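You operate a simulated robot arm through the tools that you are given. There is no shell and no other tool.

You are at the controls of a simulated robot arm. One attempt, no reset.

TASK
Clamp the green valve in the vise and strip it.
Fine: bonnet, spindle and grey stopper go in the teal tray. Set down upright: what you pick out.

Only the result counts: the job must be done as asked and must still hold three seconds after the hand-in. Knocking over, shifting, dropping, spilling or breaking anything else fails it. Lids that push on must go on centred and level and be pressed home; caps that screw on are set level and turned clockwise until they are tight.

THE ROBOT
A 6-joint arm with a two-finger parallel gripper, fixed in place. Base frame: the origin is at the foot of the arm, x ahead of it, y to its left, z up; the work surface is at about z = 88. Units: cm, degrees, N and s.
With the tool pointing down near the work surface it reaches from about 24 to 64 cm from the base axis. Its first joint turns from -66.0 to 66.0 degrees. Payload 2.7 kg.
The tool frame sits at the grasp point between the pads (the TCP): z along the fingers, y along the line on which they close. The tips reach 2.3 cm beyond it. Largest opening 9.4 cm; finger width 3.8, thickness 1; the body of the gripper, 5.4 by 9.6 cm, starts 3.9 cm behind the TCP.
Orientation is that of the tool frame in the base frame, as [roll, pitch, yaw] about the fixed x, y, z axes, in that order (R = Rz(yaw) Ry(pitch) Rx(roll)). With the fingers straight down and closing along the base's y, the tool's x points along the base's -x, its y along +y and its z along -z.

THE INTERFACE
- The arm moves only by the tool play_rows. Its argument "deltas" is a list of rows, each a list of 6 numbers: the shift along the tool's x, y, z in cm, then the turn, a rotation vector about the tool's x, y, z in degrees. In form: [[dx, dy, dz, wx, wy, wz], ...]. A call has 1 to 20 rows; each row shifts and turns the commanded pose from where the row before left it, along the tool's axes as they then stand. "gripper" is the opening, from 0 (shut) to 1 (fully open), set as the call begins (left out, the last holds). Rows are played at 5 a second. More than 5 cm and 8.6 degrees between two rows, or a gripper value outside its range, and nothing of the call is played. Where a pose cannot be reached the arm comes as near as it can. A force on the tool above 40 N (or 10 N above the force at the start of the call, whichever is more), or a blocked arm, ends the call early, and 0.2 s more pass. The fingers move at their own pace (about 4.5 cm/s each) and stop on an object; they squeeze with about 44 N. The grip force told is the motor's: it shows also when the fingers shut on nothing. Time passes only in rows, and 0.2 s behind the last, so rows that do not move let the fingers close. The reply holds the time, the measured pose of the TCP, the force on the tool along the base axes, the opening and the grip force, in the units named above and with some noise, with the torque about the TCP (base axes, N m) and any sound that the robot's microphone picked up.
- Cameras (640 x 400 px; columns grow to the right, rows downward): "scene" is fixed at [6.28, -42.29, 140.57]; the picture's right is [0.87, -0.49, 0.00], its down [-0.28, -0.49, -0.82] and it looks along [0.41, 0.72, -0.57] (base axes); focal length 293 px, centre (320, 200). "wrist" rides on the gripper at [8.6, 1.6, -7.5] in the tool frame; the picture's right is [-0.18, 0.98, 0.00], its down [-0.58, -0.11, -0.81] and it looks along [-0.79, -0.15, 0.59] (tool axes); focal length 243 px, centre (320, 200).
- snapshot(camera): a new picture of that camera. No time passes.
- locate(camera, pixels): there is no depth. For up to 12 entries [column, row, z] of the newest picture of that camera ("zoom" is the newest enlarged one), the place [x, y] in the base frame at which the ray of that pixel passes the height z, good to about 0.2 cm. No time passes.
- inspect(camera, box): a new picture of the part [left, top, right, bottom] of that camera's present view, enlarged. No time passes.
- sign_off(): hands the job in; it is judged then, once.

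Leave the gripper open and the arm clear of the work at the hand-in unless told otherwise.

The tools are called after ">>>" by a JSON object that holds its "op" and its "data". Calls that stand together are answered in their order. play_rows: Moves the arm, as the interface text tells. Its arguments: {"type":"object","properties":{"deltas":{"type":"array"},"gripper":{"type":"number"}},"required":["deltas"]} The other tools are called the same way: snapshot (camera) takes a picture; locate (camera, pixels) gives the place at which the rays of pixels pass given heights; inspect (camera, box) takes an enlarged picture of a part of a camera's view; sign_off () hands the job in.

At the start:

```text
t: 0.0
tcp_pos: [37.07, 1.24, 123.96]
orientation: [179.9, 0.1, -180.0]
contact_force: [-0.3, -0.2, -0.5]
moment: [-0.01, -0.03, 0.02]
finger_gap: 9.4
finger_force: 0.1
```

scene: 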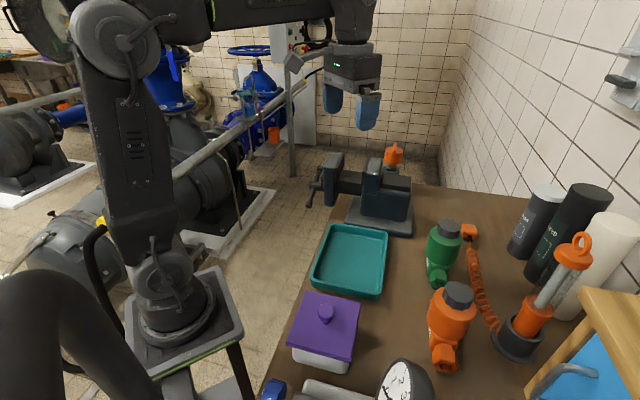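
wrist: 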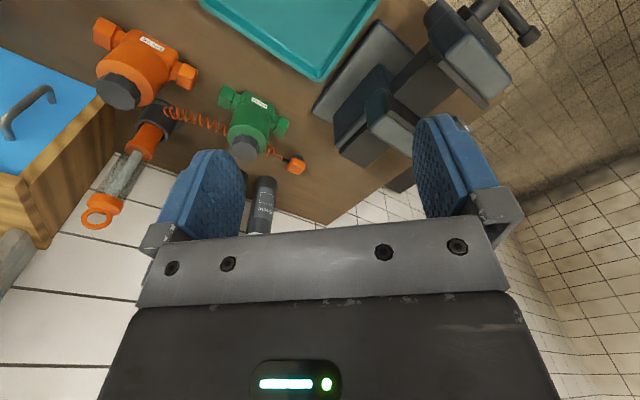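

I see a green valve near scene px (443,250), the vise near (375,190) and the teal tray near (350,260). I will look closer at each before moving.

>>> {"op": "inspect", "data": {"camera": "scene", "box": [400, 200, 500, 300]}}

>>> {"op": "inspect", "data": {"camera": "scene", "box": [300, 130, 440, 240]}}

>>> {"op": "inspect", "data": {"camera": "wrist", "box": [70, 0, 330, 240]}}

>>> {"op": "inspect", "data": {"camera": "scene", "box": [260, 210, 420, 400]}}

```text
4.00 times, centred on (450, 250) of scene
```

zoom: 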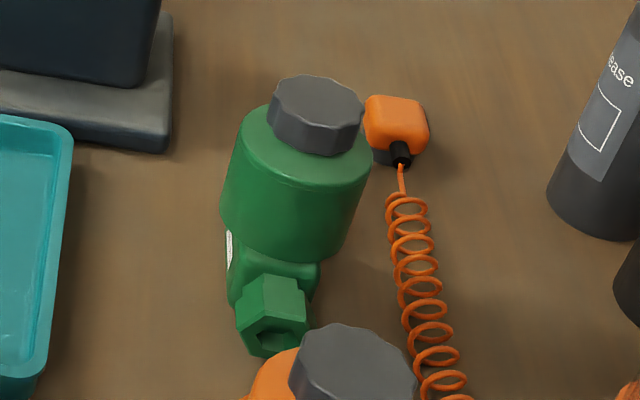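

```text
3.64 times, centred on (370, 185) of scene
```

zoom: 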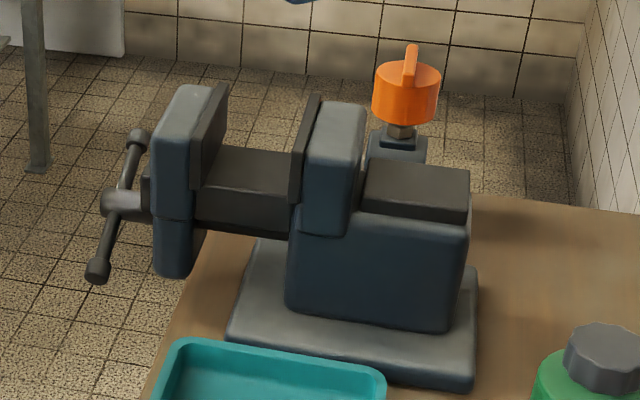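

```text
1.67 times, centred on (200, 120) of wrist
```

zoom: 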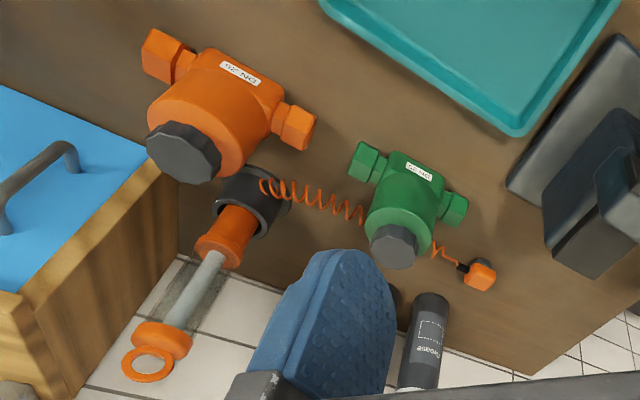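

```text
2.11 times, centred on (340, 305) of scene
```

zoom: 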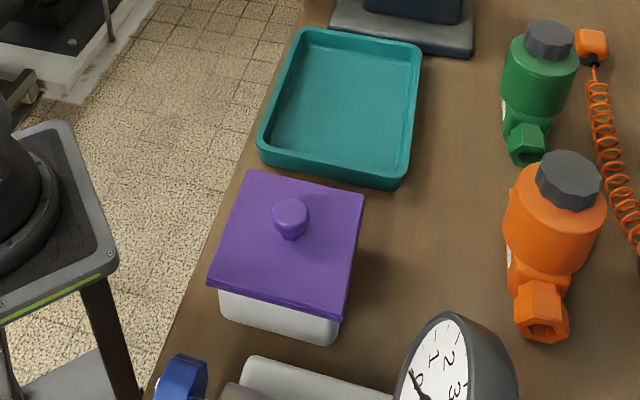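

The green valve stands with its grey cap on top at scene (448,227), wrist (243,147). I will triangulate the main points from both cameras.

>>> {"op": "locate", "data": {"camera": "scene", "pixels": [[449, 223, 100], [449, 223, 104], [449, 223, 96], [434, 284, 88], [434, 284, 90], [371, 165, 100], [371, 165, 105], [393, 150, 100], [393, 150, 105], [468, 228, 88], [468, 228, 92]]}}

>>> {"op": "locate", "data": {"camera": "wrist", "pixels": [[243, 149, 100], [243, 149, 104], [243, 149, 96], [228, 95, 90], [280, 125, 90], [380, 100, 100], [380, 100, 105], [396, 122, 105], [296, 167, 90]]}}

```text
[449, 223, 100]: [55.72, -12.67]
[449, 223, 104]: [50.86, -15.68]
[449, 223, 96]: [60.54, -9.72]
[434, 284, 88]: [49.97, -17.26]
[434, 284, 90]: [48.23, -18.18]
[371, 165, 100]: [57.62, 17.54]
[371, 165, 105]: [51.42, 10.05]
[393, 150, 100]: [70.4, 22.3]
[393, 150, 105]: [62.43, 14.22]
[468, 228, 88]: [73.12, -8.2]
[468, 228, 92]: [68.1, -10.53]
```

```text
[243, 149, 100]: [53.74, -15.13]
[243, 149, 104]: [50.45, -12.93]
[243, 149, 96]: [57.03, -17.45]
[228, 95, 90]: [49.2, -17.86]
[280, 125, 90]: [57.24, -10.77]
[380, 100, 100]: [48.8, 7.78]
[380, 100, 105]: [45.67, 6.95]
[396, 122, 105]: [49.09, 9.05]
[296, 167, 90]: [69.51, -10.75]
```

Cap top is at about (53,-14,101.5). I will move the hand nearer, in free air, to look at the valve and then the vise with the wrist camera.

>>> {"op": "play_rows", "data": {"deltas": [[-0.5, -2.6, 2.4, 0, 0, 0], [-0.5, -2.6, 2.4, 0, 0, 0], [-0.5, -2.6, 2.4, 0, 0, 0], [-0.5, -2.6, 2.4, 0, 0, 0]], "gripper": 1}}

>>> {"op": "snapshot", "data": {"camera": "wrist"}}

>>> {"op": "snapshot", "data": {"camera": "scene"}}

```text
t: 1.0
tcp_pos: [39.32, -9.11, 114.27]
orientation: [-180.0, 0.1, -179.9]
contact_force: [-0.4, 0.1, 0.4]
moment: [-0.04, 0.0, -0.03]
finger_gap: 9.37
finger_force: 0.2
```

```text
taken
```

wrist: 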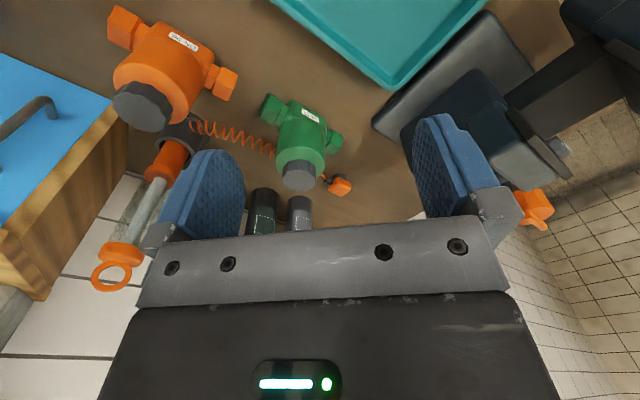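

```text
taken
```

scene: 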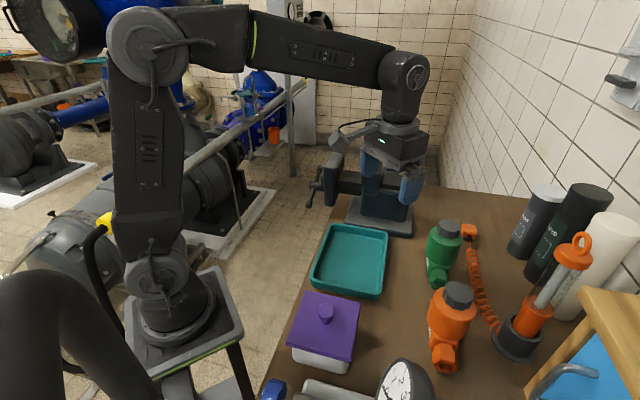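

>>> {"op": "inspect", "data": {"camera": "wrist", "box": [240, 70, 380, 220]}}

>>> {"op": "inspect", "data": {"camera": "wrist", "box": [360, 0, 600, 240]}}

```text
2.67 times, centred on (310, 145) of wrist
```

zoom: 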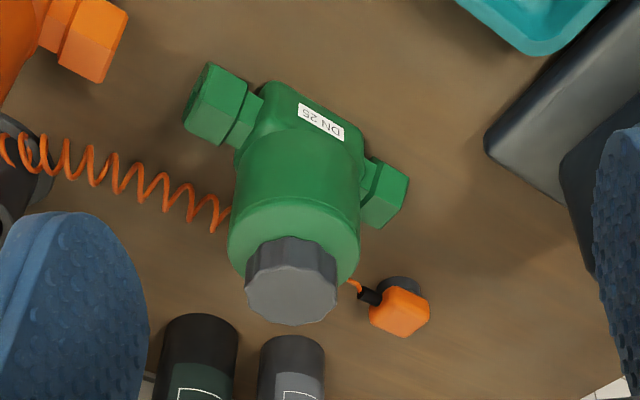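

```text
1.67 times, centred on (480, 120) of wrist
```

zoom: 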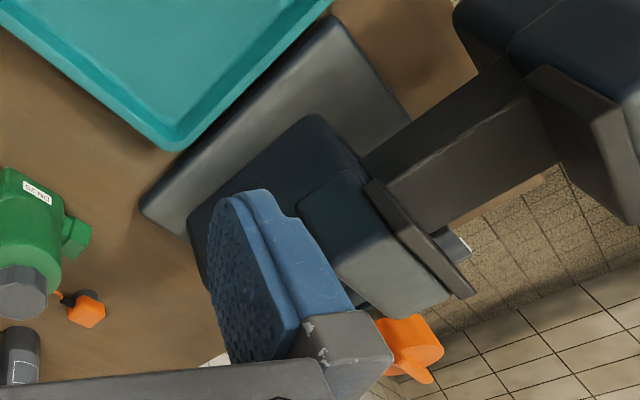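

The valve has two hex ports, a green barrel and a ribbed grey cap. An orange knob sits at the vise's back (wrist zoom (405,345)). I raise and shift the hand to see the vise whole.

>>> {"op": "play_rows", "data": {"deltas": [[1.5, 3.8, -1.0, 0, 0, 0], [1.5, 3.8, -1.0, 0, 0, 0], [1.5, 3.8, -1.0, 0, 0, 0], [1.5, 3.8, -1.0, 0, 0, 0], [1.5, 3.8, -1.0, 0, 0, 0], [1.5, 3.8, -1.0, 0, 0, 0]]}}

>>> {"op": "snapshot", "data": {"camera": "wrist"}}

>>> {"op": "inspect", "data": {"camera": "wrist", "box": [160, 0, 480, 230]}}

>>> {"op": "snapshot", "data": {"camera": "scene"}}

```text
t: 2.4
tcp_pos: [30.02, 13.67, 120.59]
orientation: [-180.0, 0.0, -180.0]
contact_force: [0.4, 0.7, 0.8]
moment: [-0.03, -0.04, 0.01]
finger_gap: 9.4
finger_force: 0.1
```

```text
taken
```

wrist: 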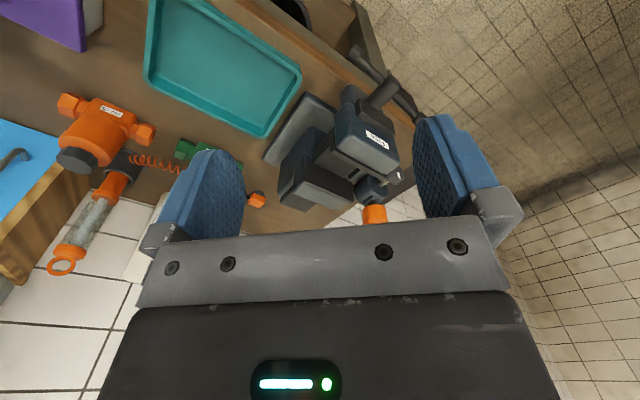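

```text
1.74 times, centred on (320, 115) of wrist
```

zoom: 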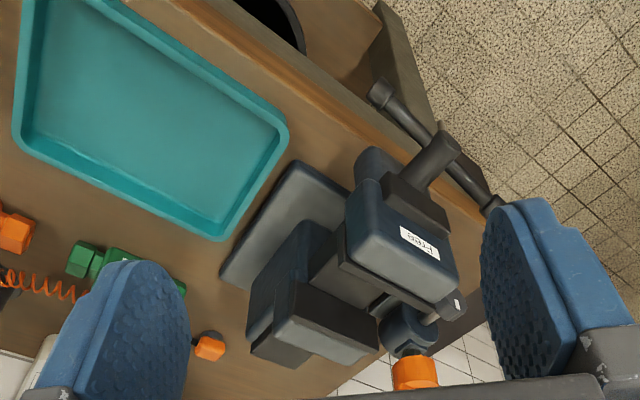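

```text
taken
```

scene: 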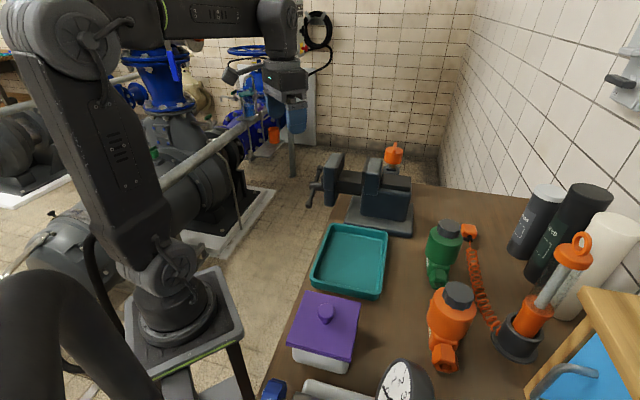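

A label on the moving jaw at wrist (378,139). I zoom on it and on the orange knob.

>>> {"op": "inspect", "data": {"camera": "wrist", "box": [320, 90, 440, 165]}}

>>> {"op": "inspect", "data": {"camera": "wrist", "box": [330, 150, 430, 230]}}

>>> {"op": "inspect", "data": {"camera": "scene", "box": [360, 130, 430, 190]}}

```text
5.33 times, centred on (380, 128) of wrist
```

zoom: 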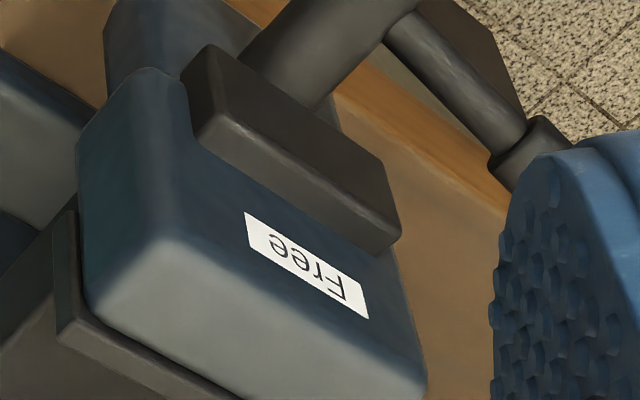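

```text
5.00 times, centred on (380, 190) of wrist
```

zoom: 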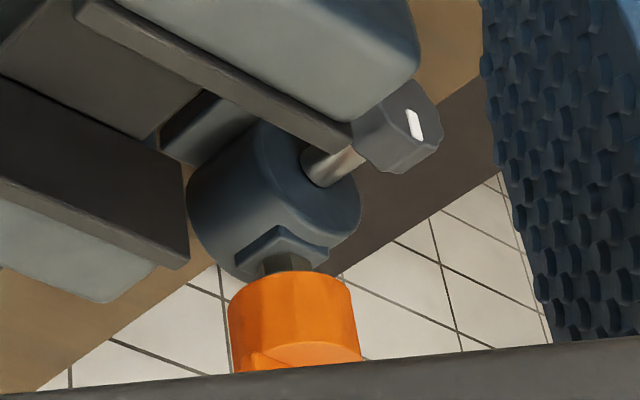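

```text
6.67 times, centred on (395, 160) of scene
```

zoom: 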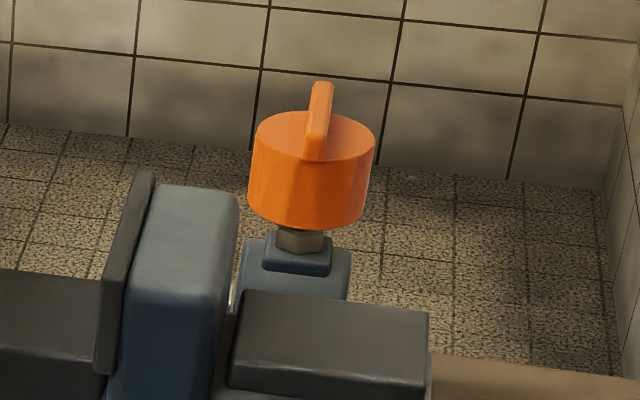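

The jaw label reads "Free"; the orange knob with a pointer sits on a small cylinder beside the jaws. I triangulate the vise outline.

>>> {"op": "locate", "data": {"camera": "scene", "pixels": [[345, 225, 88], [412.6, 237, 88], [413, 211, 88], [364.5, 164.4, 103], [364.5, 164.4, 106], [369.5, 156.2, 103], [369.5, 156.2, 106], [337, 164.4, 103], [343.9, 153.4, 103], [391, 150, 103], [391, 150, 106], [391, 150, 109]]}}

>>> {"op": "locate", "data": {"camera": "wrist", "pixels": [[263, 158, 88], [306, 92, 88], [297, 177, 103], [297, 177, 106], [345, 207, 103], [345, 207, 106], [335, 144, 103], [335, 144, 106], [382, 176, 103], [382, 176, 106], [374, 205, 103], [374, 205, 109]]}}

>>> {"op": "inspect", "data": {"camera": "wrist", "box": [250, 70, 430, 230]}}

```text
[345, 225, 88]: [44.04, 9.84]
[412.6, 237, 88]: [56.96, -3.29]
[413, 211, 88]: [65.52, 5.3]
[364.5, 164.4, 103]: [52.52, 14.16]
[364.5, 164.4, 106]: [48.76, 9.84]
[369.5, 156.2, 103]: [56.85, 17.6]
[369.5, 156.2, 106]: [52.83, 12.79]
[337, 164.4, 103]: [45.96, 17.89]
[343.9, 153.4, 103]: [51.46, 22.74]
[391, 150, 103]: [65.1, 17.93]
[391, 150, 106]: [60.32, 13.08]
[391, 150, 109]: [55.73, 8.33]
```

```text
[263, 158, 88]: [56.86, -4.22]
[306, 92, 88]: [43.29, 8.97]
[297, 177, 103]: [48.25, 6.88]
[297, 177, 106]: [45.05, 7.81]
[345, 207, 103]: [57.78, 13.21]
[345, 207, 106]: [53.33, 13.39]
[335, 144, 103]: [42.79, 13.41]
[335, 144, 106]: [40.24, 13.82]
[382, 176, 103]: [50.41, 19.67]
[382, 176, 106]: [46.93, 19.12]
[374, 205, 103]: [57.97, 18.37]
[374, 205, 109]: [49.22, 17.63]
```

```text
2.50 times, centred on (340, 150) of wrist
```

zoom: 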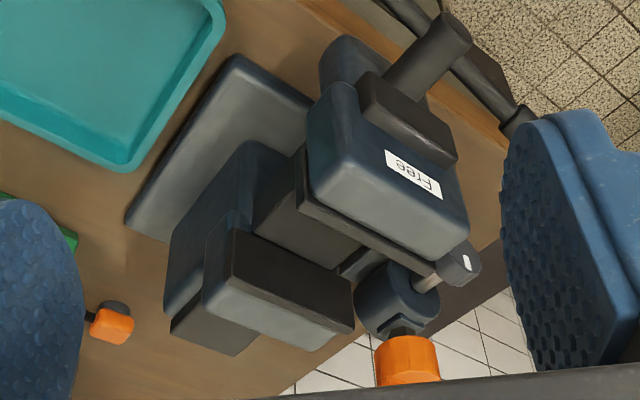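

I zoom tighter on the jaws in the scene view to read the plate corners.

>>> {"op": "inspect", "data": {"camera": "scene", "box": [320, 140, 420, 202]}}

>>> {"op": "locate", "data": {"camera": "wrist", "pixels": [[304, 185.2, 102], [304, 185.2, 105], [352.8, 202.8, 102], [352.8, 202.8, 105], [332, 154.8, 102], [332, 154.8, 105], [384, 184.8, 102], [384, 184.8, 105]]}}

```text
6.40 times, centred on (370, 171) of scene
```

zoom: 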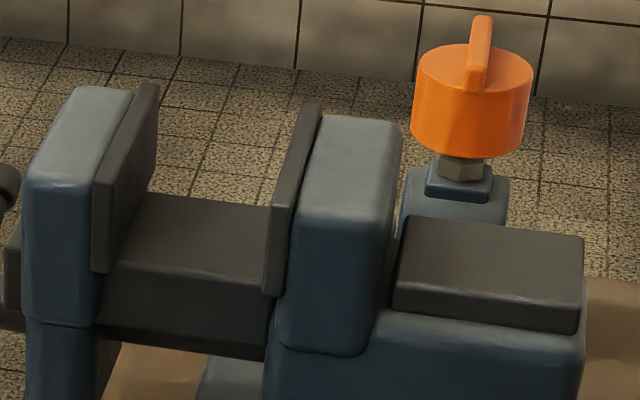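

```text
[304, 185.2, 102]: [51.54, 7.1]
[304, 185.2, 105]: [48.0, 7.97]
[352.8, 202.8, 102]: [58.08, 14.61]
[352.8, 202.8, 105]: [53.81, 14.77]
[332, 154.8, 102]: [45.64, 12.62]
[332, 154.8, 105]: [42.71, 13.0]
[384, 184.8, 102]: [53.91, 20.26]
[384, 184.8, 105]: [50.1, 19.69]
```

>>> {"op": "locate", "data": {"camera": "scene", "pixels": [[362.5, 169.1, 102], [362.5, 169.1, 105], [368.4, 155.7, 102], [368.4, 155.7, 105], [337.2, 169.4, 102], [337.2, 169.4, 105], [344.7, 152.6, 102], [344.7, 152.6, 105], [394, 154, 102], [394, 154, 107], [391.5, 168, 100], [391.5, 168, 104]]}}

```text
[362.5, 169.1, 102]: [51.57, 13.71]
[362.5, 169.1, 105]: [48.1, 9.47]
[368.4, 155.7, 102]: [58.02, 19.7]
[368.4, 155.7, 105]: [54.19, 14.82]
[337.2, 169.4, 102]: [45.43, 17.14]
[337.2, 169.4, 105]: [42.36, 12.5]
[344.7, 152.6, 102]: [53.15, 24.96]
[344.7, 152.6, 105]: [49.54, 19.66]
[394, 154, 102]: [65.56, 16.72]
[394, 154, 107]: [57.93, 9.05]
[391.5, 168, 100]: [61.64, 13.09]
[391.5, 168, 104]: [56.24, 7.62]
```

Vise facts: jaw faces run along (1,1), top at z≈105, gap ≈6.6 cm, from moving jaw to fixed is direction (1,-1). The valve ports already lie along (1,1). I need to see the orange knob's mechanism from the far side: I move up over the vise (z stays >117) and turn the hand 90°.

>>> {"op": "play_rows", "data": {"deltas": [[-3.67, 2.4, 0.4, 0, 0, 0], [-3.67, 2.4, 0.4, 0, 0, 0], [-3.67, 2.4, 0.4, 0, 0, 0], [-3.67, 2.4, 0.4, 0, 0, 0], [-3.67, 2.4, 0.4, 0, 0, 0], [-3.67, 2.4, 0.4, 0, 0, 0], [0, 0, 0, 0, 0, 8.2], [0, 0, 0, 0, 0, 8.2], [0, 0, 0, 0, 0, 8.2], [0, 0, 0, 0, 0, 8.2], [0, 0, 0, 0, 0, 8.2], [0, 0, 0, 0, 0, 8.2], [0, 0, 0, 0, 0, 8.2], [0, 0, 0, 0, 0, 8.2], [0, 0, 0, 0, 0, 8.2], [0, 0, 0, 0, 0, 8.2], [0, 0, 0, 0, 0, 8.0]]}}

>>> {"op": "snapshot", "data": {"camera": "wrist"}}

>>> {"op": "snapshot", "data": {"camera": "scene"}}

```text
t: 6.0
tcp_pos: [50.26, 26.96, 117.76]
orientation: [179.8, 0.1, 89.9]
contact_force: [-0.3, 1.0, -1.0]
moment: [0.0, 0.0, 0.0]
finger_gap: 9.39
finger_force: 0.0
out of reach, approached as far as the arm can: row 6
```

```text
taken
```

wrist: 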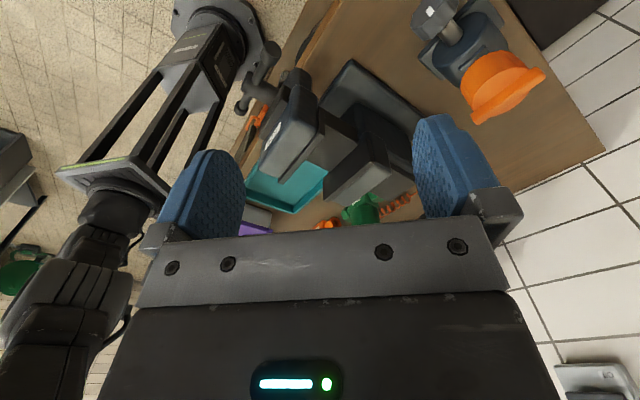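

```text
taken
```

scene: 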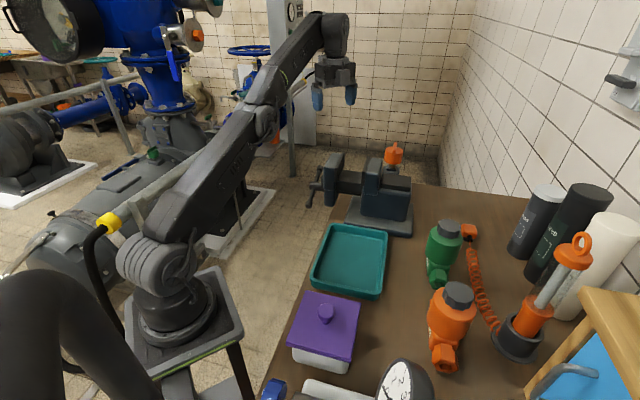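

The orange-knob unit is separate from the vise and stands by itself on the table corner. I zoom on it, the jaw and the handle.

>>> {"op": "inspect", "data": {"camera": "wrist", "box": [390, 0, 570, 130]}}

>>> {"op": "inspect", "data": {"camera": "wrist", "box": [220, 50, 440, 210]}}

>>> {"op": "locate", "data": {"camera": "wrist", "pixels": [[470, 50, 88], [470, 50, 98], [510, 90, 104], [510, 90, 107], [437, 12, 88], [437, 12, 95], [452, 32, 90], [258, 100, 100], [250, 80, 100]]}}

```text
3.08 times, centred on (480, 65) of wrist
```

zoom: 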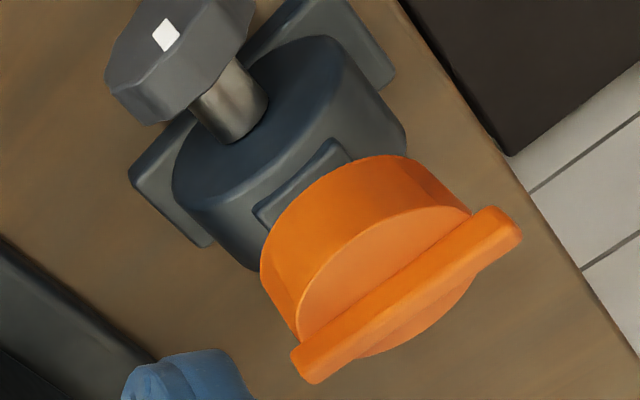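

```text
2.50 times, centred on (330, 130) of wrist
```

zoom: 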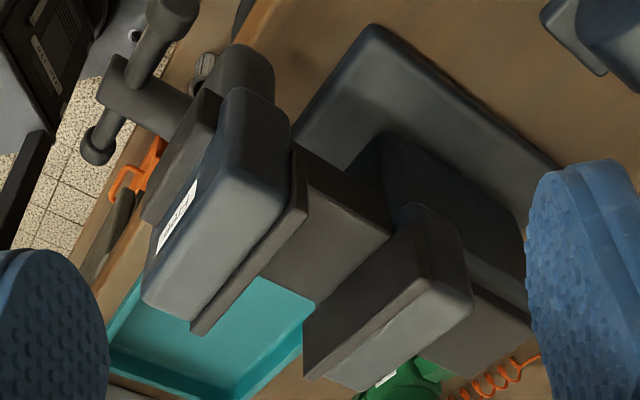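

```text
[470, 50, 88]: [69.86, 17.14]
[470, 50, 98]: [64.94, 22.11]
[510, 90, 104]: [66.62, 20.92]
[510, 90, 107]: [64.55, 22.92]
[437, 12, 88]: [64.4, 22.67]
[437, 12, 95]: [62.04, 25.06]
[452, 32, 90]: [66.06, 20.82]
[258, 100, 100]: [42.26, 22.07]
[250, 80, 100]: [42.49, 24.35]
```

The orange-knob unit is out of reach and has no part in this. The vise is worked by the T-handle at the moving jaw's back (scene (316,186)). I go round to see the handle from its end, staying above the jaws.

>>> {"op": "play_rows", "data": {"deltas": [[0.75, -4.25, 1.2, 0, 0, 0], [0.75, -4.25, 1.2, 0, 0, 0], [0.75, -4.25, 1.2, 0, 0, 0], [0.75, -4.25, 1.2, 0, 0, 0], [0, 0, 0, 0, 0, -7.5], [0, 0, 0, 0, 0, -7.5], [0, 0, 0, 0, 0, -7.5], [0, 0, 0, 0, 0, -7.5], [0, 0, 0, 0, 0, -7.5], [0, 0, 0, 0, 0, -7.5]]}}

>>> {"op": "snapshot", "data": {"camera": "wrist"}}

>>> {"op": "inspect", "data": {"camera": "wrist", "box": [230, 0, 430, 200]}}

>>> {"op": "locate", "data": {"camera": "scene", "pixels": [[316, 186, 95], [316, 186, 98], [316, 186, 101]]}}

```text
t: 8.2
tcp_pos: [33.49, 30.0, 112.92]
orientation: [179.8, 0.1, 135.1]
contact_force: [-0.4, -0.9, -0.6]
moment: [0.02, 0.02, -0.01]
finger_gap: 9.39
finger_force: 0.1
out of reach, approached as far as the arm can: row 1
```

```text
taken
```

wrist: 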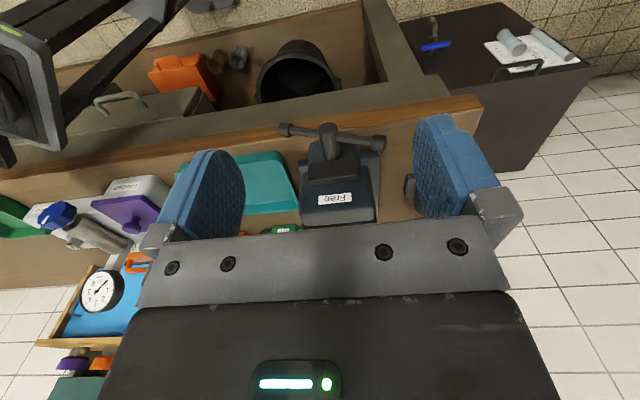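

```text
2.00 times, centred on (330, 100) of wrist
```

zoom: 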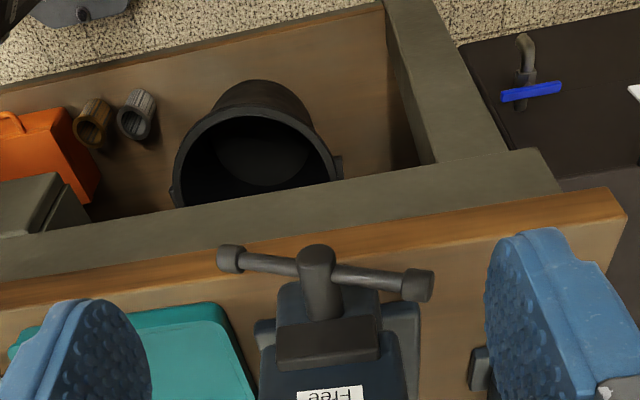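

```text
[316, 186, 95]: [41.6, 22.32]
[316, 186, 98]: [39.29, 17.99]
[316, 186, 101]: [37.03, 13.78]
```

Handle: hub at wrist (324,131), bar ends (286,129) and (372,142). I locate them at several heights to pair with the scene view.

>>> {"op": "locate", "data": {"camera": "wrist", "pixels": [[323.5, 131, 94], [323.5, 131, 98], [286, 129, 92], [286, 129, 96], [372.5, 142, 96], [372.5, 142, 100], [335, 198, 102], [300, 215, 105], [372, 222, 105]]}}

>>> {"op": "inspect", "data": {"camera": "scene", "box": [295, 145, 395, 215]}}

>>> {"op": "inspect", "data": {"camera": "wrist", "box": [270, 110, 400, 240]}}

```text
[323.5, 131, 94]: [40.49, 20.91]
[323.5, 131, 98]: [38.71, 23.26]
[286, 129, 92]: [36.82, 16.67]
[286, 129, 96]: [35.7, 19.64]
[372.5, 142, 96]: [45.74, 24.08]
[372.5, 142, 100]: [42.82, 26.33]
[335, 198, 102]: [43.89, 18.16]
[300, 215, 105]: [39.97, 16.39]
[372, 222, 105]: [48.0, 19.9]
```

```text
5.71 times, centred on (345, 180) of scene
```

zoom: 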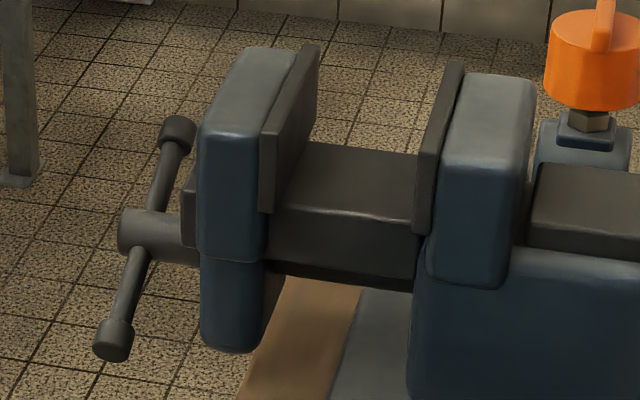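

```text
3.08 times, centred on (335, 175) of wrist
```

zoom: 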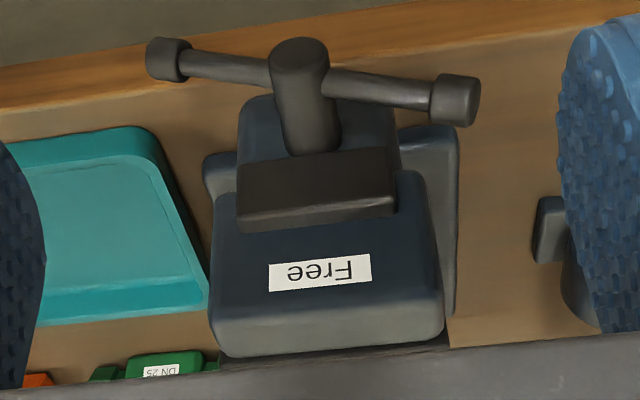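

Hub at about (40.4,21.7,95.8), bar 12 cm long, tilted ~24° with the far end up; clockwise means near end down. Next I look into the jaw gap from the near side (hand above the jaws, yaw turned to -135).

>>> {"op": "play_rows", "data": {"deltas": [[-3.71, -1.8, 0, 0, 0, 0], [-3.71, -1.8, 0, 0, 0, 0], [-3.71, -1.8, 0, 0, 0, 0], [-3.71, -1.8, 0, 0, 0, 0], [-3.71, -1.8, 0, 0, 0, 0], [-3.71, -1.8, 0, 0, 0, 0], [0, 0, 0, 0, 0, -8.2], [0, 0, 0, 0, 0, -8.2], [0, 0, 0, 0, 0, -8.2], [0, 0, 0, 0, 0, -8.2], [0, 0, 0, 0, 0, -8.2], [0, 0, 0, 0, 0, -8.2], [0, 0, 0, 0, 0, -8.2], [0, 0, 0, 0, 0, -8.2], [0, 0, 0, 0, 0, -8.2], [0, 0, 0, 0, 0, -8.2], [0, 0, 0, 0, 0, -8.0]]}}

>>> {"op": "snapshot", "data": {"camera": "wrist"}}

>>> {"op": "inspect", "data": {"camera": "wrist", "box": [230, 60, 430, 230]}}

>>> {"op": "locate", "data": {"camera": "scene", "pixels": [[348.5, 182.6, 98], [348.5, 182.6, 100], [348.5, 182.6, 102], [343.2, 170.4, 98], [343.2, 170.4, 100], [343.2, 170.4, 102]]}}

```text
t: 11.8
tcp_pos: [41.59, 6.77, 112.88]
orientation: [-179.9, 0.1, -134.6]
contact_force: [0.5, 0.1, -0.2]
moment: [-0.02, 0.03, -0.03]
finger_gap: 9.42
finger_force: 0.0
```

```text
taken
```

wrist: 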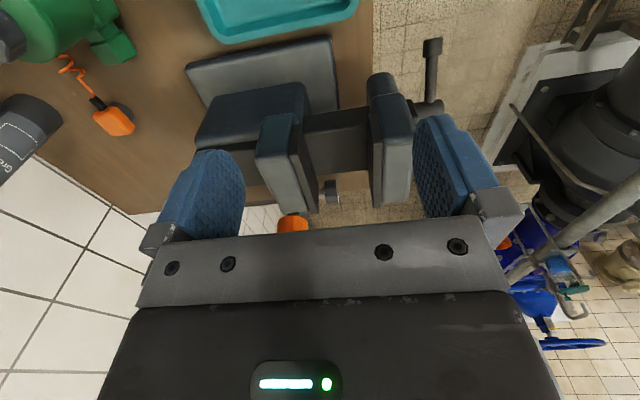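

```text
2.35 times, centred on (330, 145) of wrist
```

zoom: 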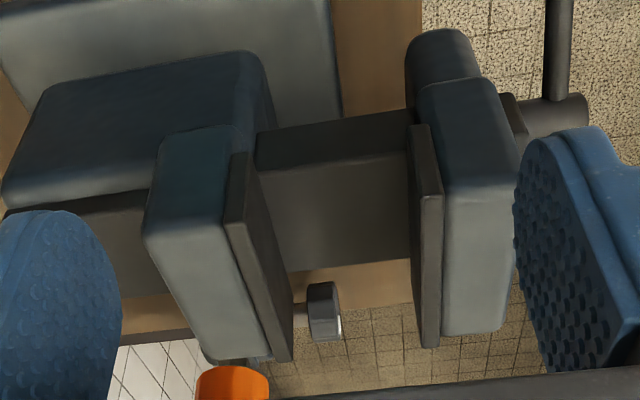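

```text
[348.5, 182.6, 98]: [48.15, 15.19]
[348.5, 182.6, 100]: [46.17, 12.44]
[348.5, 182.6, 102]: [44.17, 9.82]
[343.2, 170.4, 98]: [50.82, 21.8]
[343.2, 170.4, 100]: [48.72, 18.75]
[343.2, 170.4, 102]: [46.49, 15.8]
```

Slide-bar top is z≈100.2 and 6.3 cm wide: the valve can stand on it between the plates (z 100–105). Now I look at the valve from the (-1,1) side, turning the hand back to yaw 135.

>>> {"op": "play_rows", "data": {"deltas": [[1.66, -2.5, 0.72, 0, 0, 0], [1.66, -2.5, 0.72, 0, 0, 0], [1.66, -2.5, 0.72, 0, 0, 0], [1.66, -2.5, 0.72, 0, 0, 0], [0, 0, 0, 0, 0, 8.2], [0, 0, 0, 0, 0, 8.2], [0, 0, 0, 0, 0, 8.2], [0, 0, 0, 0, 0, 8.2], [0, 0, 0, 0, 0, 8.2], [0, 0, 0, 0, 0, 8.2], [0, 0, 0, 0, 0, 8.2], [0, 0, 0, 0, 0, 8.2], [0, 0, 0, 0, 0, 8.2], [0, 0, 0, 0, 0, 8.2], [0, 0, 0, 0, 0, 8.0]]}}

>>> {"op": "snapshot", "data": {"camera": "wrist"}}

>>> {"op": "inspect", "data": {"camera": "wrist", "box": [230, 40, 410, 220]}}

```text
t: 15.0
tcp_pos: [43.89, -5.13, 109.92]
orientation: [179.9, 0.0, 134.8]
contact_force: [0.6, -0.3, -1.0]
moment: [0.01, 0.03, -0.05]
finger_gap: 9.4
finger_force: 0.0
```

```text
taken
```

wrist: 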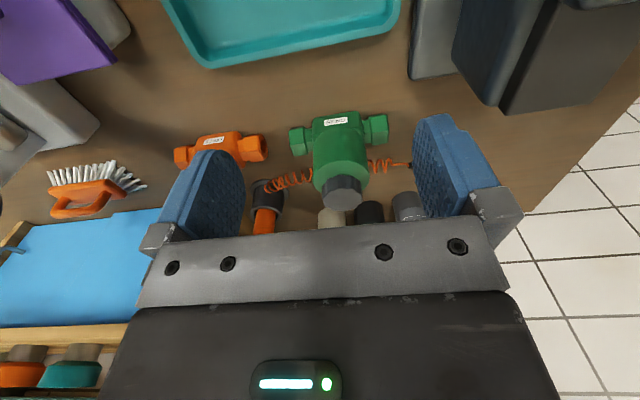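

```text
2.22 times, centred on (320, 130) of wrist
```

zoom: 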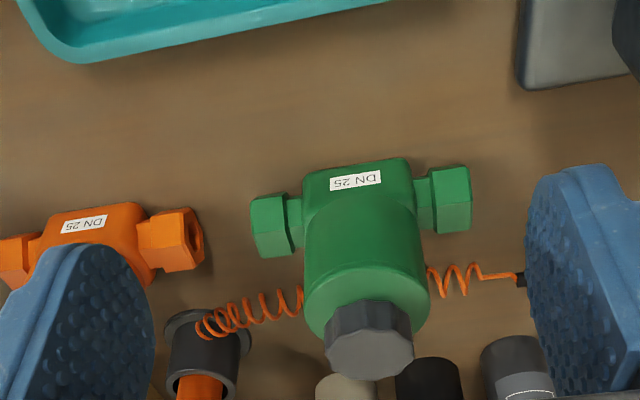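

The valve is seen square-on. I measure body bottom edge, port ends, barrel and cap.

>>> {"op": "locate", "data": {"camera": "wrist", "pixels": [[313.2, 116.5, 88], [359.6, 111, 88], [289.8, 141, 91], [387.6, 128.6, 91], [314, 172, 98], [370, 158, 98], [322, 193, 101], [360, 190, 101.5], [341, 196, 101.5], [313, 185, 99], [371, 178, 99]]}}

>>> {"op": "inspect", "data": {"camera": "scene", "box": [415, 210, 485, 300]}}

>>> {"op": "snapshot", "data": {"camera": "scene"}}

```text
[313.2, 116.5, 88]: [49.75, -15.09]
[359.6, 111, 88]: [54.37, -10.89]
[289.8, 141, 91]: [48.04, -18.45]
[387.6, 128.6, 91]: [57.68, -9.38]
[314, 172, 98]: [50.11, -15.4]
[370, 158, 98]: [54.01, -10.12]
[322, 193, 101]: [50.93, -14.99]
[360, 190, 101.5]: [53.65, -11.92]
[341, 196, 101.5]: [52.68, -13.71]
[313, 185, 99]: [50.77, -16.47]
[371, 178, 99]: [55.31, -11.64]
```

```text
4.44 times, centred on (450, 255) of scene
```

zoom: 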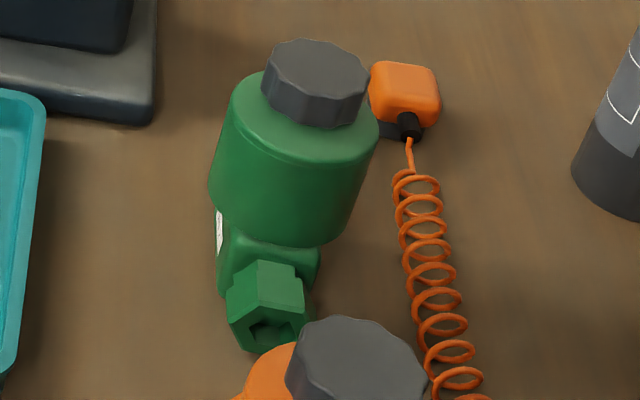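

```text
taken
```

scene: 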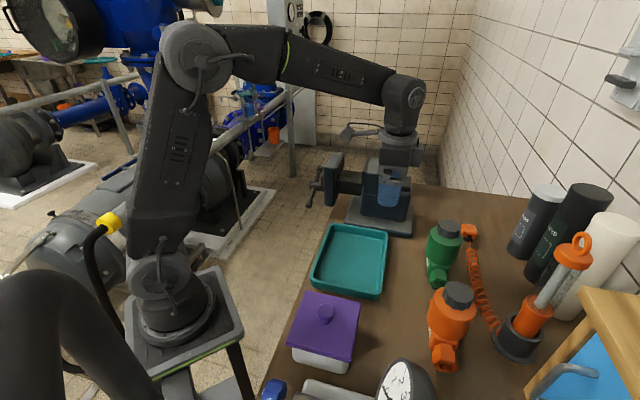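

Valve axis ≈(53.0,-14.0), ports at ~43°, barrel ≈6.6 wide, cap top ≈101.6. I check the orange valve's clearance before descending.

>>> {"op": "locate", "data": {"camera": "scene", "pixels": [[459, 295, 102], [459, 295, 105], [443, 288, 95], [430, 305, 98], [467, 232, 89]]}}

>>> {"op": "locate", "data": {"camera": "wrist", "pixels": [[268, 148, 91], [268, 148, 94], [262, 130, 88]]}}

```text
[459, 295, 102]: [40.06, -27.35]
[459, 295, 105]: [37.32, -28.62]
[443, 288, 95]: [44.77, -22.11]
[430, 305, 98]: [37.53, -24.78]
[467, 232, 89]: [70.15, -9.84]
```

```text
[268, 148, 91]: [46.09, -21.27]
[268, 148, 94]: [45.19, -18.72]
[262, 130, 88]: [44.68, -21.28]
```

Enough room. I move above the valve axis and look.

>>> {"op": "play_rows", "data": {"deltas": [[-4.25, 0.05, 0, 0, 0, 0], [-4.25, 0.05, 0, 0, 0, 0], [-4.25, 0.05, 0, 0, 0, 0], [0, 0, 0, 0, 0, 0]], "gripper": 1}}

>>> {"op": "snapshot", "data": {"camera": "wrist"}}

>>> {"op": "snapshot", "data": {"camera": "scene"}}

```text
t: 16.0
tcp_pos: [53.03, -13.73, 109.91]
orientation: [179.9, -0.1, 135.1]
contact_force: [0.4, 0.4, 0.3]
moment: [0.0, 0.02, 0.0]
finger_gap: 9.39
finger_force: 0.0
```

```text
taken
```

wrist: 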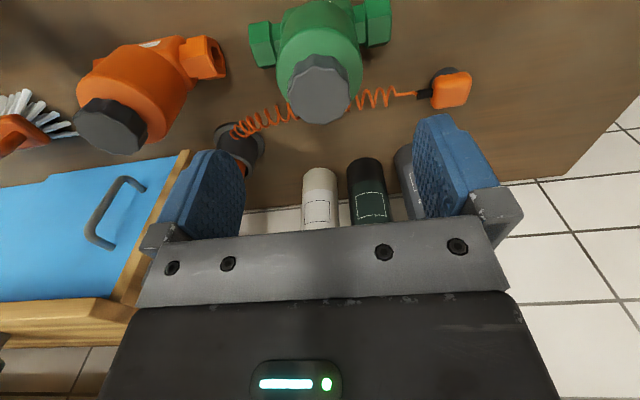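

```text
taken
```

scene: 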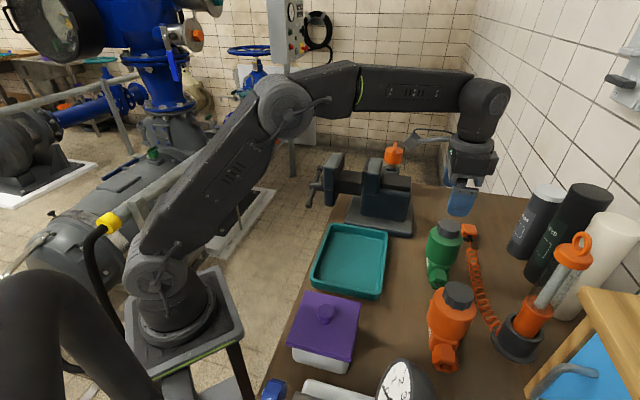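

Cap top centre now at wrist (319,92); I locate it to refine x, y and height.

>>> {"op": "inspect", "data": {"camera": "wrist", "box": [230, 0, 410, 130]}}

>>> {"op": "locate", "data": {"camera": "wrist", "pixels": [[319, 92, 101.5], [319, 92, 100], [319, 92, 103], [287, 92, 101.5], [350, 90, 101.5], [278, 80, 99], [364, 75, 99]]}}

```text
3.08 times, centred on (320, 65) of wrist
```

zoom: 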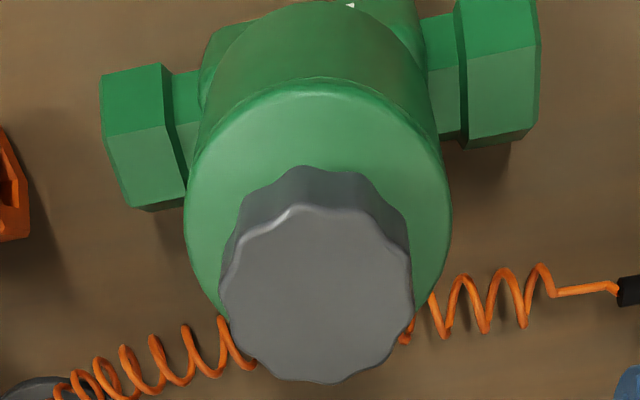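

```text
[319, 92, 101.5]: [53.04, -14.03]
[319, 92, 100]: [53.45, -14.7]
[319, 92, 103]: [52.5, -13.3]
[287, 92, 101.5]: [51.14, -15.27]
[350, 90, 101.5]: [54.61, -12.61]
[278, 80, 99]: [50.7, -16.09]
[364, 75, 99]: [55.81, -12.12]
```

Axis confirmed at (53.0,-14.0), cap Ø≈4.4. I descend with open fingers astride the barrel to TCP z≈98.6.

>>> {"op": "play_rows", "data": {"deltas": [[-0.2, -0.2, 3, 0, 0, 0], [0, 0, 3, 0, 0, 0], [0, 0, 2.5, 0, 0, 0], [0, 0, 1.5, 0, 0, 0], [0, 0, 0.7, 0, 0, 0], [0, 0, 0.6, 0, 0, 0], [0, 0, 0, 0, 0, 0]]}}

>>> {"op": "snapshot", "data": {"camera": "wrist"}}

>>> {"op": "inspect", "data": {"camera": "scene", "box": [390, 150, 520, 300]}}

```text
t: 17.6
tcp_pos: [52.89, -14.24, 98.65]
orientation: [179.9, 0.1, 135.1]
contact_force: [-0.3, -0.4, -0.4]
moment: [0.0, -0.03, 0.02]
finger_gap: 9.41
finger_force: 0.0
```

```text
taken
```

wrist: 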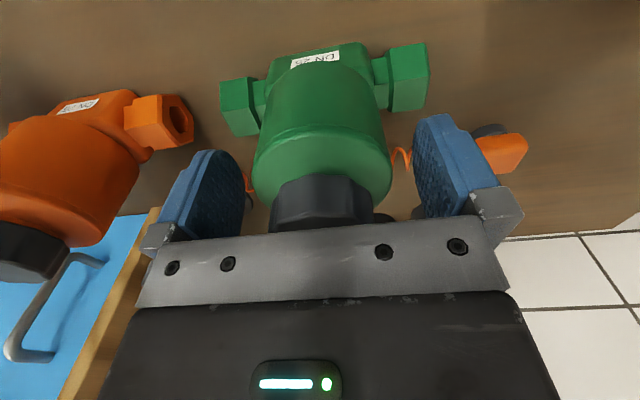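

```text
2.67 times, centred on (455, 225) of scene
```

zoom: 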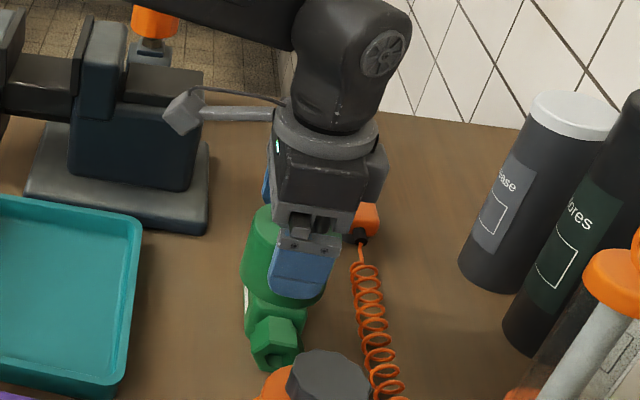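

Fingers straddle the barrel, no contact. I close on it.

>>> {"op": "play_rows", "data": {"deltas": [[0, 0, 0, 0, 0, 0], [0, 0, 0, 0, 0, 0], [0, 0, 0, 0, 0, 0], [0, 0, 0, 0, 0, 0], [0, 0, 0, 0, 0, 0], [0, 0, 0, 0, 0, 0]], "gripper": 0}}

>>> {"op": "snapshot", "data": {"camera": "wrist"}}

```text
t: 19.0
tcp_pos: [53.17, -14.23, 98.59]
orientation: [179.8, 0.1, 135.2]
contact_force: [0.3, 0.0, 0.0]
moment: [-0.04, 0.03, 0.03]
finger_gap: 6.75
finger_force: 43.7
```

```text
taken
```

wrist: 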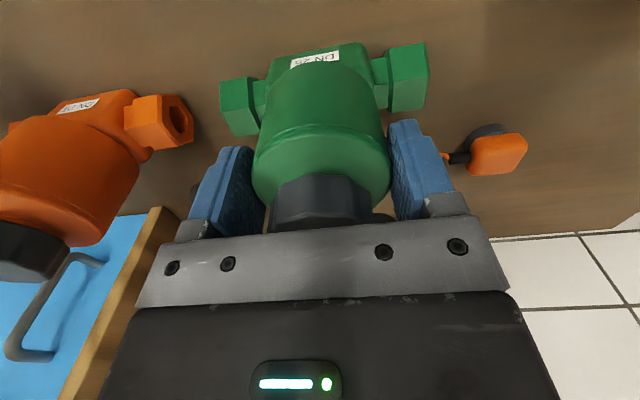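

Grip holds at 6.75 cm, 44 N. I lift straight up to z≈117.

>>> {"op": "play_rows", "data": {"deltas": [[0, 0, -0.5, 0, 0, 0], [0, 0, -2, 0, 0, 0], [0, 0, -4, 0, 0, 0], [0, 0, -4, 0, 0, 0], [0, 0, -4, 0, 0, 0], [0, 0, -4, 0, 0, 0], [0, 0, 0, 0, 0, 0]]}}

>>> {"op": "snapshot", "data": {"camera": "wrist"}}

>>> {"op": "inspect", "data": {"camera": "scene", "box": [420, 90, 540, 240]}}

```text
t: 20.6
tcp_pos: [52.93, -14.44, 117.24]
orientation: [179.9, -0.1, 135.0]
contact_force: [-0.4, 0.5, -4.5]
moment: [0.03, 0.03, -0.02]
finger_gap: 6.72
finger_force: 43.9
```

```text
taken
```

wrist: 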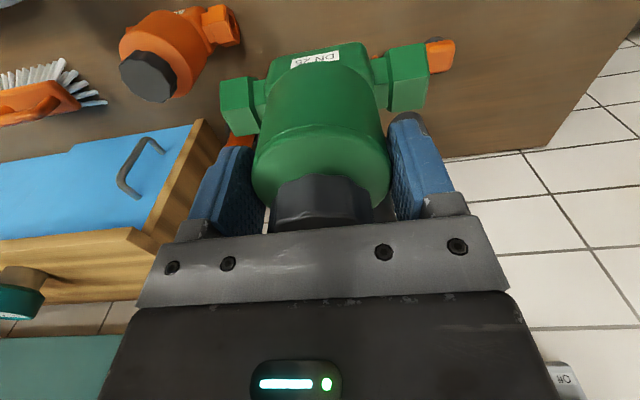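

```text
2.67 times, centred on (480, 165) of scene
```

zoom: 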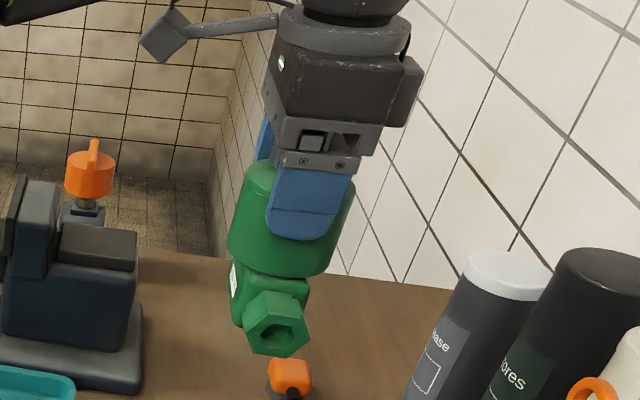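

Valve is up, weight ≈4.5 N. I zoom on its lower body for thickness and height.

>>> {"op": "inspect", "data": {"camera": "scene", "box": [496, 215, 548, 310]}}

>>> {"op": "inspect", "data": {"camera": "scene", "box": [490, 210, 560, 305]}}

>>> {"op": "inspect", "data": {"camera": "scene", "box": [430, 170, 500, 240]}}

```text
4.21 times, centred on (522, 262) of scene
```

zoom: 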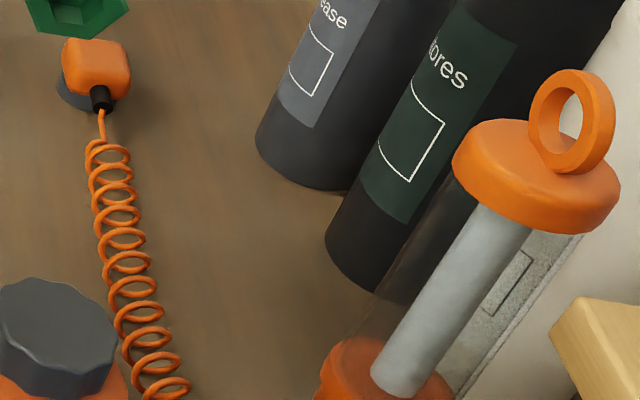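

```text
4.21 times, centred on (525, 258) of scene
```

zoom: 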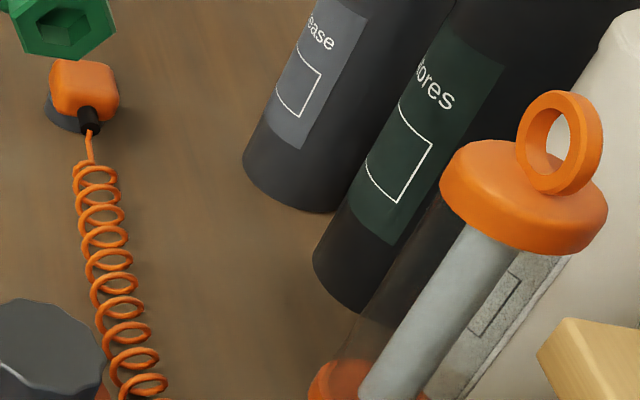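

```text
5.71 times, centred on (465, 205) of scene
```

zoom: 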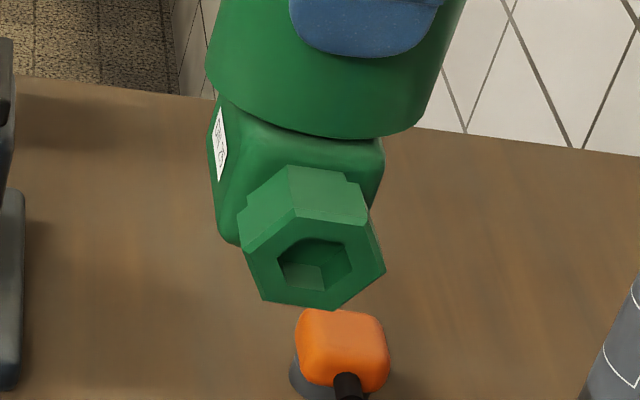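

Lower body ≈4.7 cm thick, ≈5 cm high below the barrel: it fits the 6.6 gap with the barrel above the jaws. I check port direction in the grip.

>>> {"op": "locate", "data": {"camera": "wrist", "pixels": [[220, 80, 110.5], [258, 135, 110.5], [388, 45, 110.5], [428, 43, 110.5], [391, 112, 110.5], [427, 105, 110.5], [238, 137, 110.5]]}}

>>> {"op": "inspect", "data": {"camera": "wrist", "box": [200, 20, 450, 180]}}

```text
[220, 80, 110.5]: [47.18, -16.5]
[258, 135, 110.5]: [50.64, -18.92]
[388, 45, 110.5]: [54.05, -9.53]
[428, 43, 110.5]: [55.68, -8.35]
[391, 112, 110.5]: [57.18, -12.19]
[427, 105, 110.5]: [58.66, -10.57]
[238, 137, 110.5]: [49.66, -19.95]
```

```text
2.50 times, centred on (325, 100) of wrist
```

zoom: 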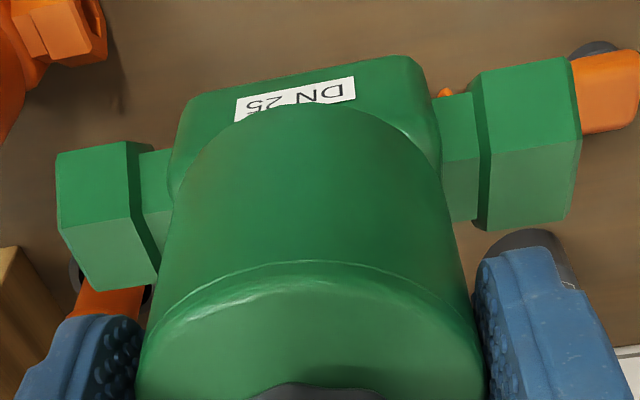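

>>> {"op": "locate", "data": {"camera": "wrist", "pixels": [[224.2, 111.2, 111], [429, 75.2, 111], [224.2, 111.2, 113], [429, 75.2, 113], [274, 61.5, 107], [357, 45, 107]]}}

```text
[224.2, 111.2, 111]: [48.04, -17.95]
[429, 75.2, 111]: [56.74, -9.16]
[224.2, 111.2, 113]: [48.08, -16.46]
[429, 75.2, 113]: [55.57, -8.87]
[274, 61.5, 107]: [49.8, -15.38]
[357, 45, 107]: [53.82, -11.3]
```

Ports are at 45.3°, aligned with the jaws. I carry the valve high (base >107) to above the gap centre (48.8,13.9).

>>> {"op": "play_rows", "data": {"deltas": [[0, 0, -2, 0, 0, 0], [3.27, 2.43, 0, 0, 0, 0], [3.27, 2.43, 0, 0, 0, 0], [3.27, 2.43, 0, 0, 0, 0], [3.27, 2.43, 0, 0, 0, 0], [3.27, 2.43, 0, 0, 0, 0], [3.27, 2.43, 0, 0, 0, 0], [3.27, 2.43, 0, 0, 0, 0], [0, 0, 0, 0, 0, 0]]}}

>>> {"op": "snapshot", "data": {"camera": "wrist"}}

>>> {"op": "inspect", "data": {"camera": "scene", "box": [300, 80, 440, 220]}}

```text
t: 22.6
tcp_pos: [48.89, 14.04, 119.24]
orientation: [179.9, 0.0, 135.1]
contact_force: [-0.3, -0.2, -4.9]
moment: [-0.03, 0.03, 0.0]
finger_gap: 6.76
finger_force: 43.5
```

```text
taken
```

wrist: 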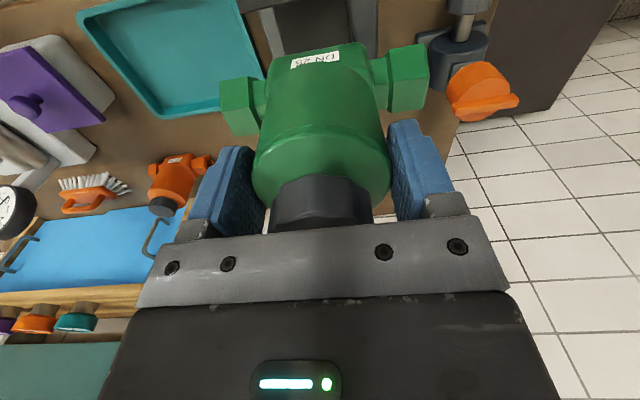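

```text
2.86 times, centred on (370, 150) of scene
```

zoom: 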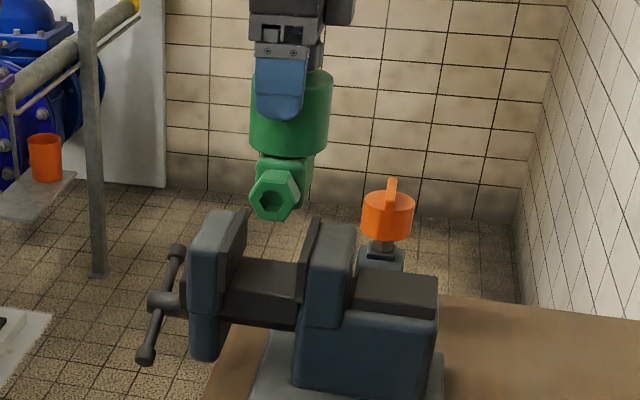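

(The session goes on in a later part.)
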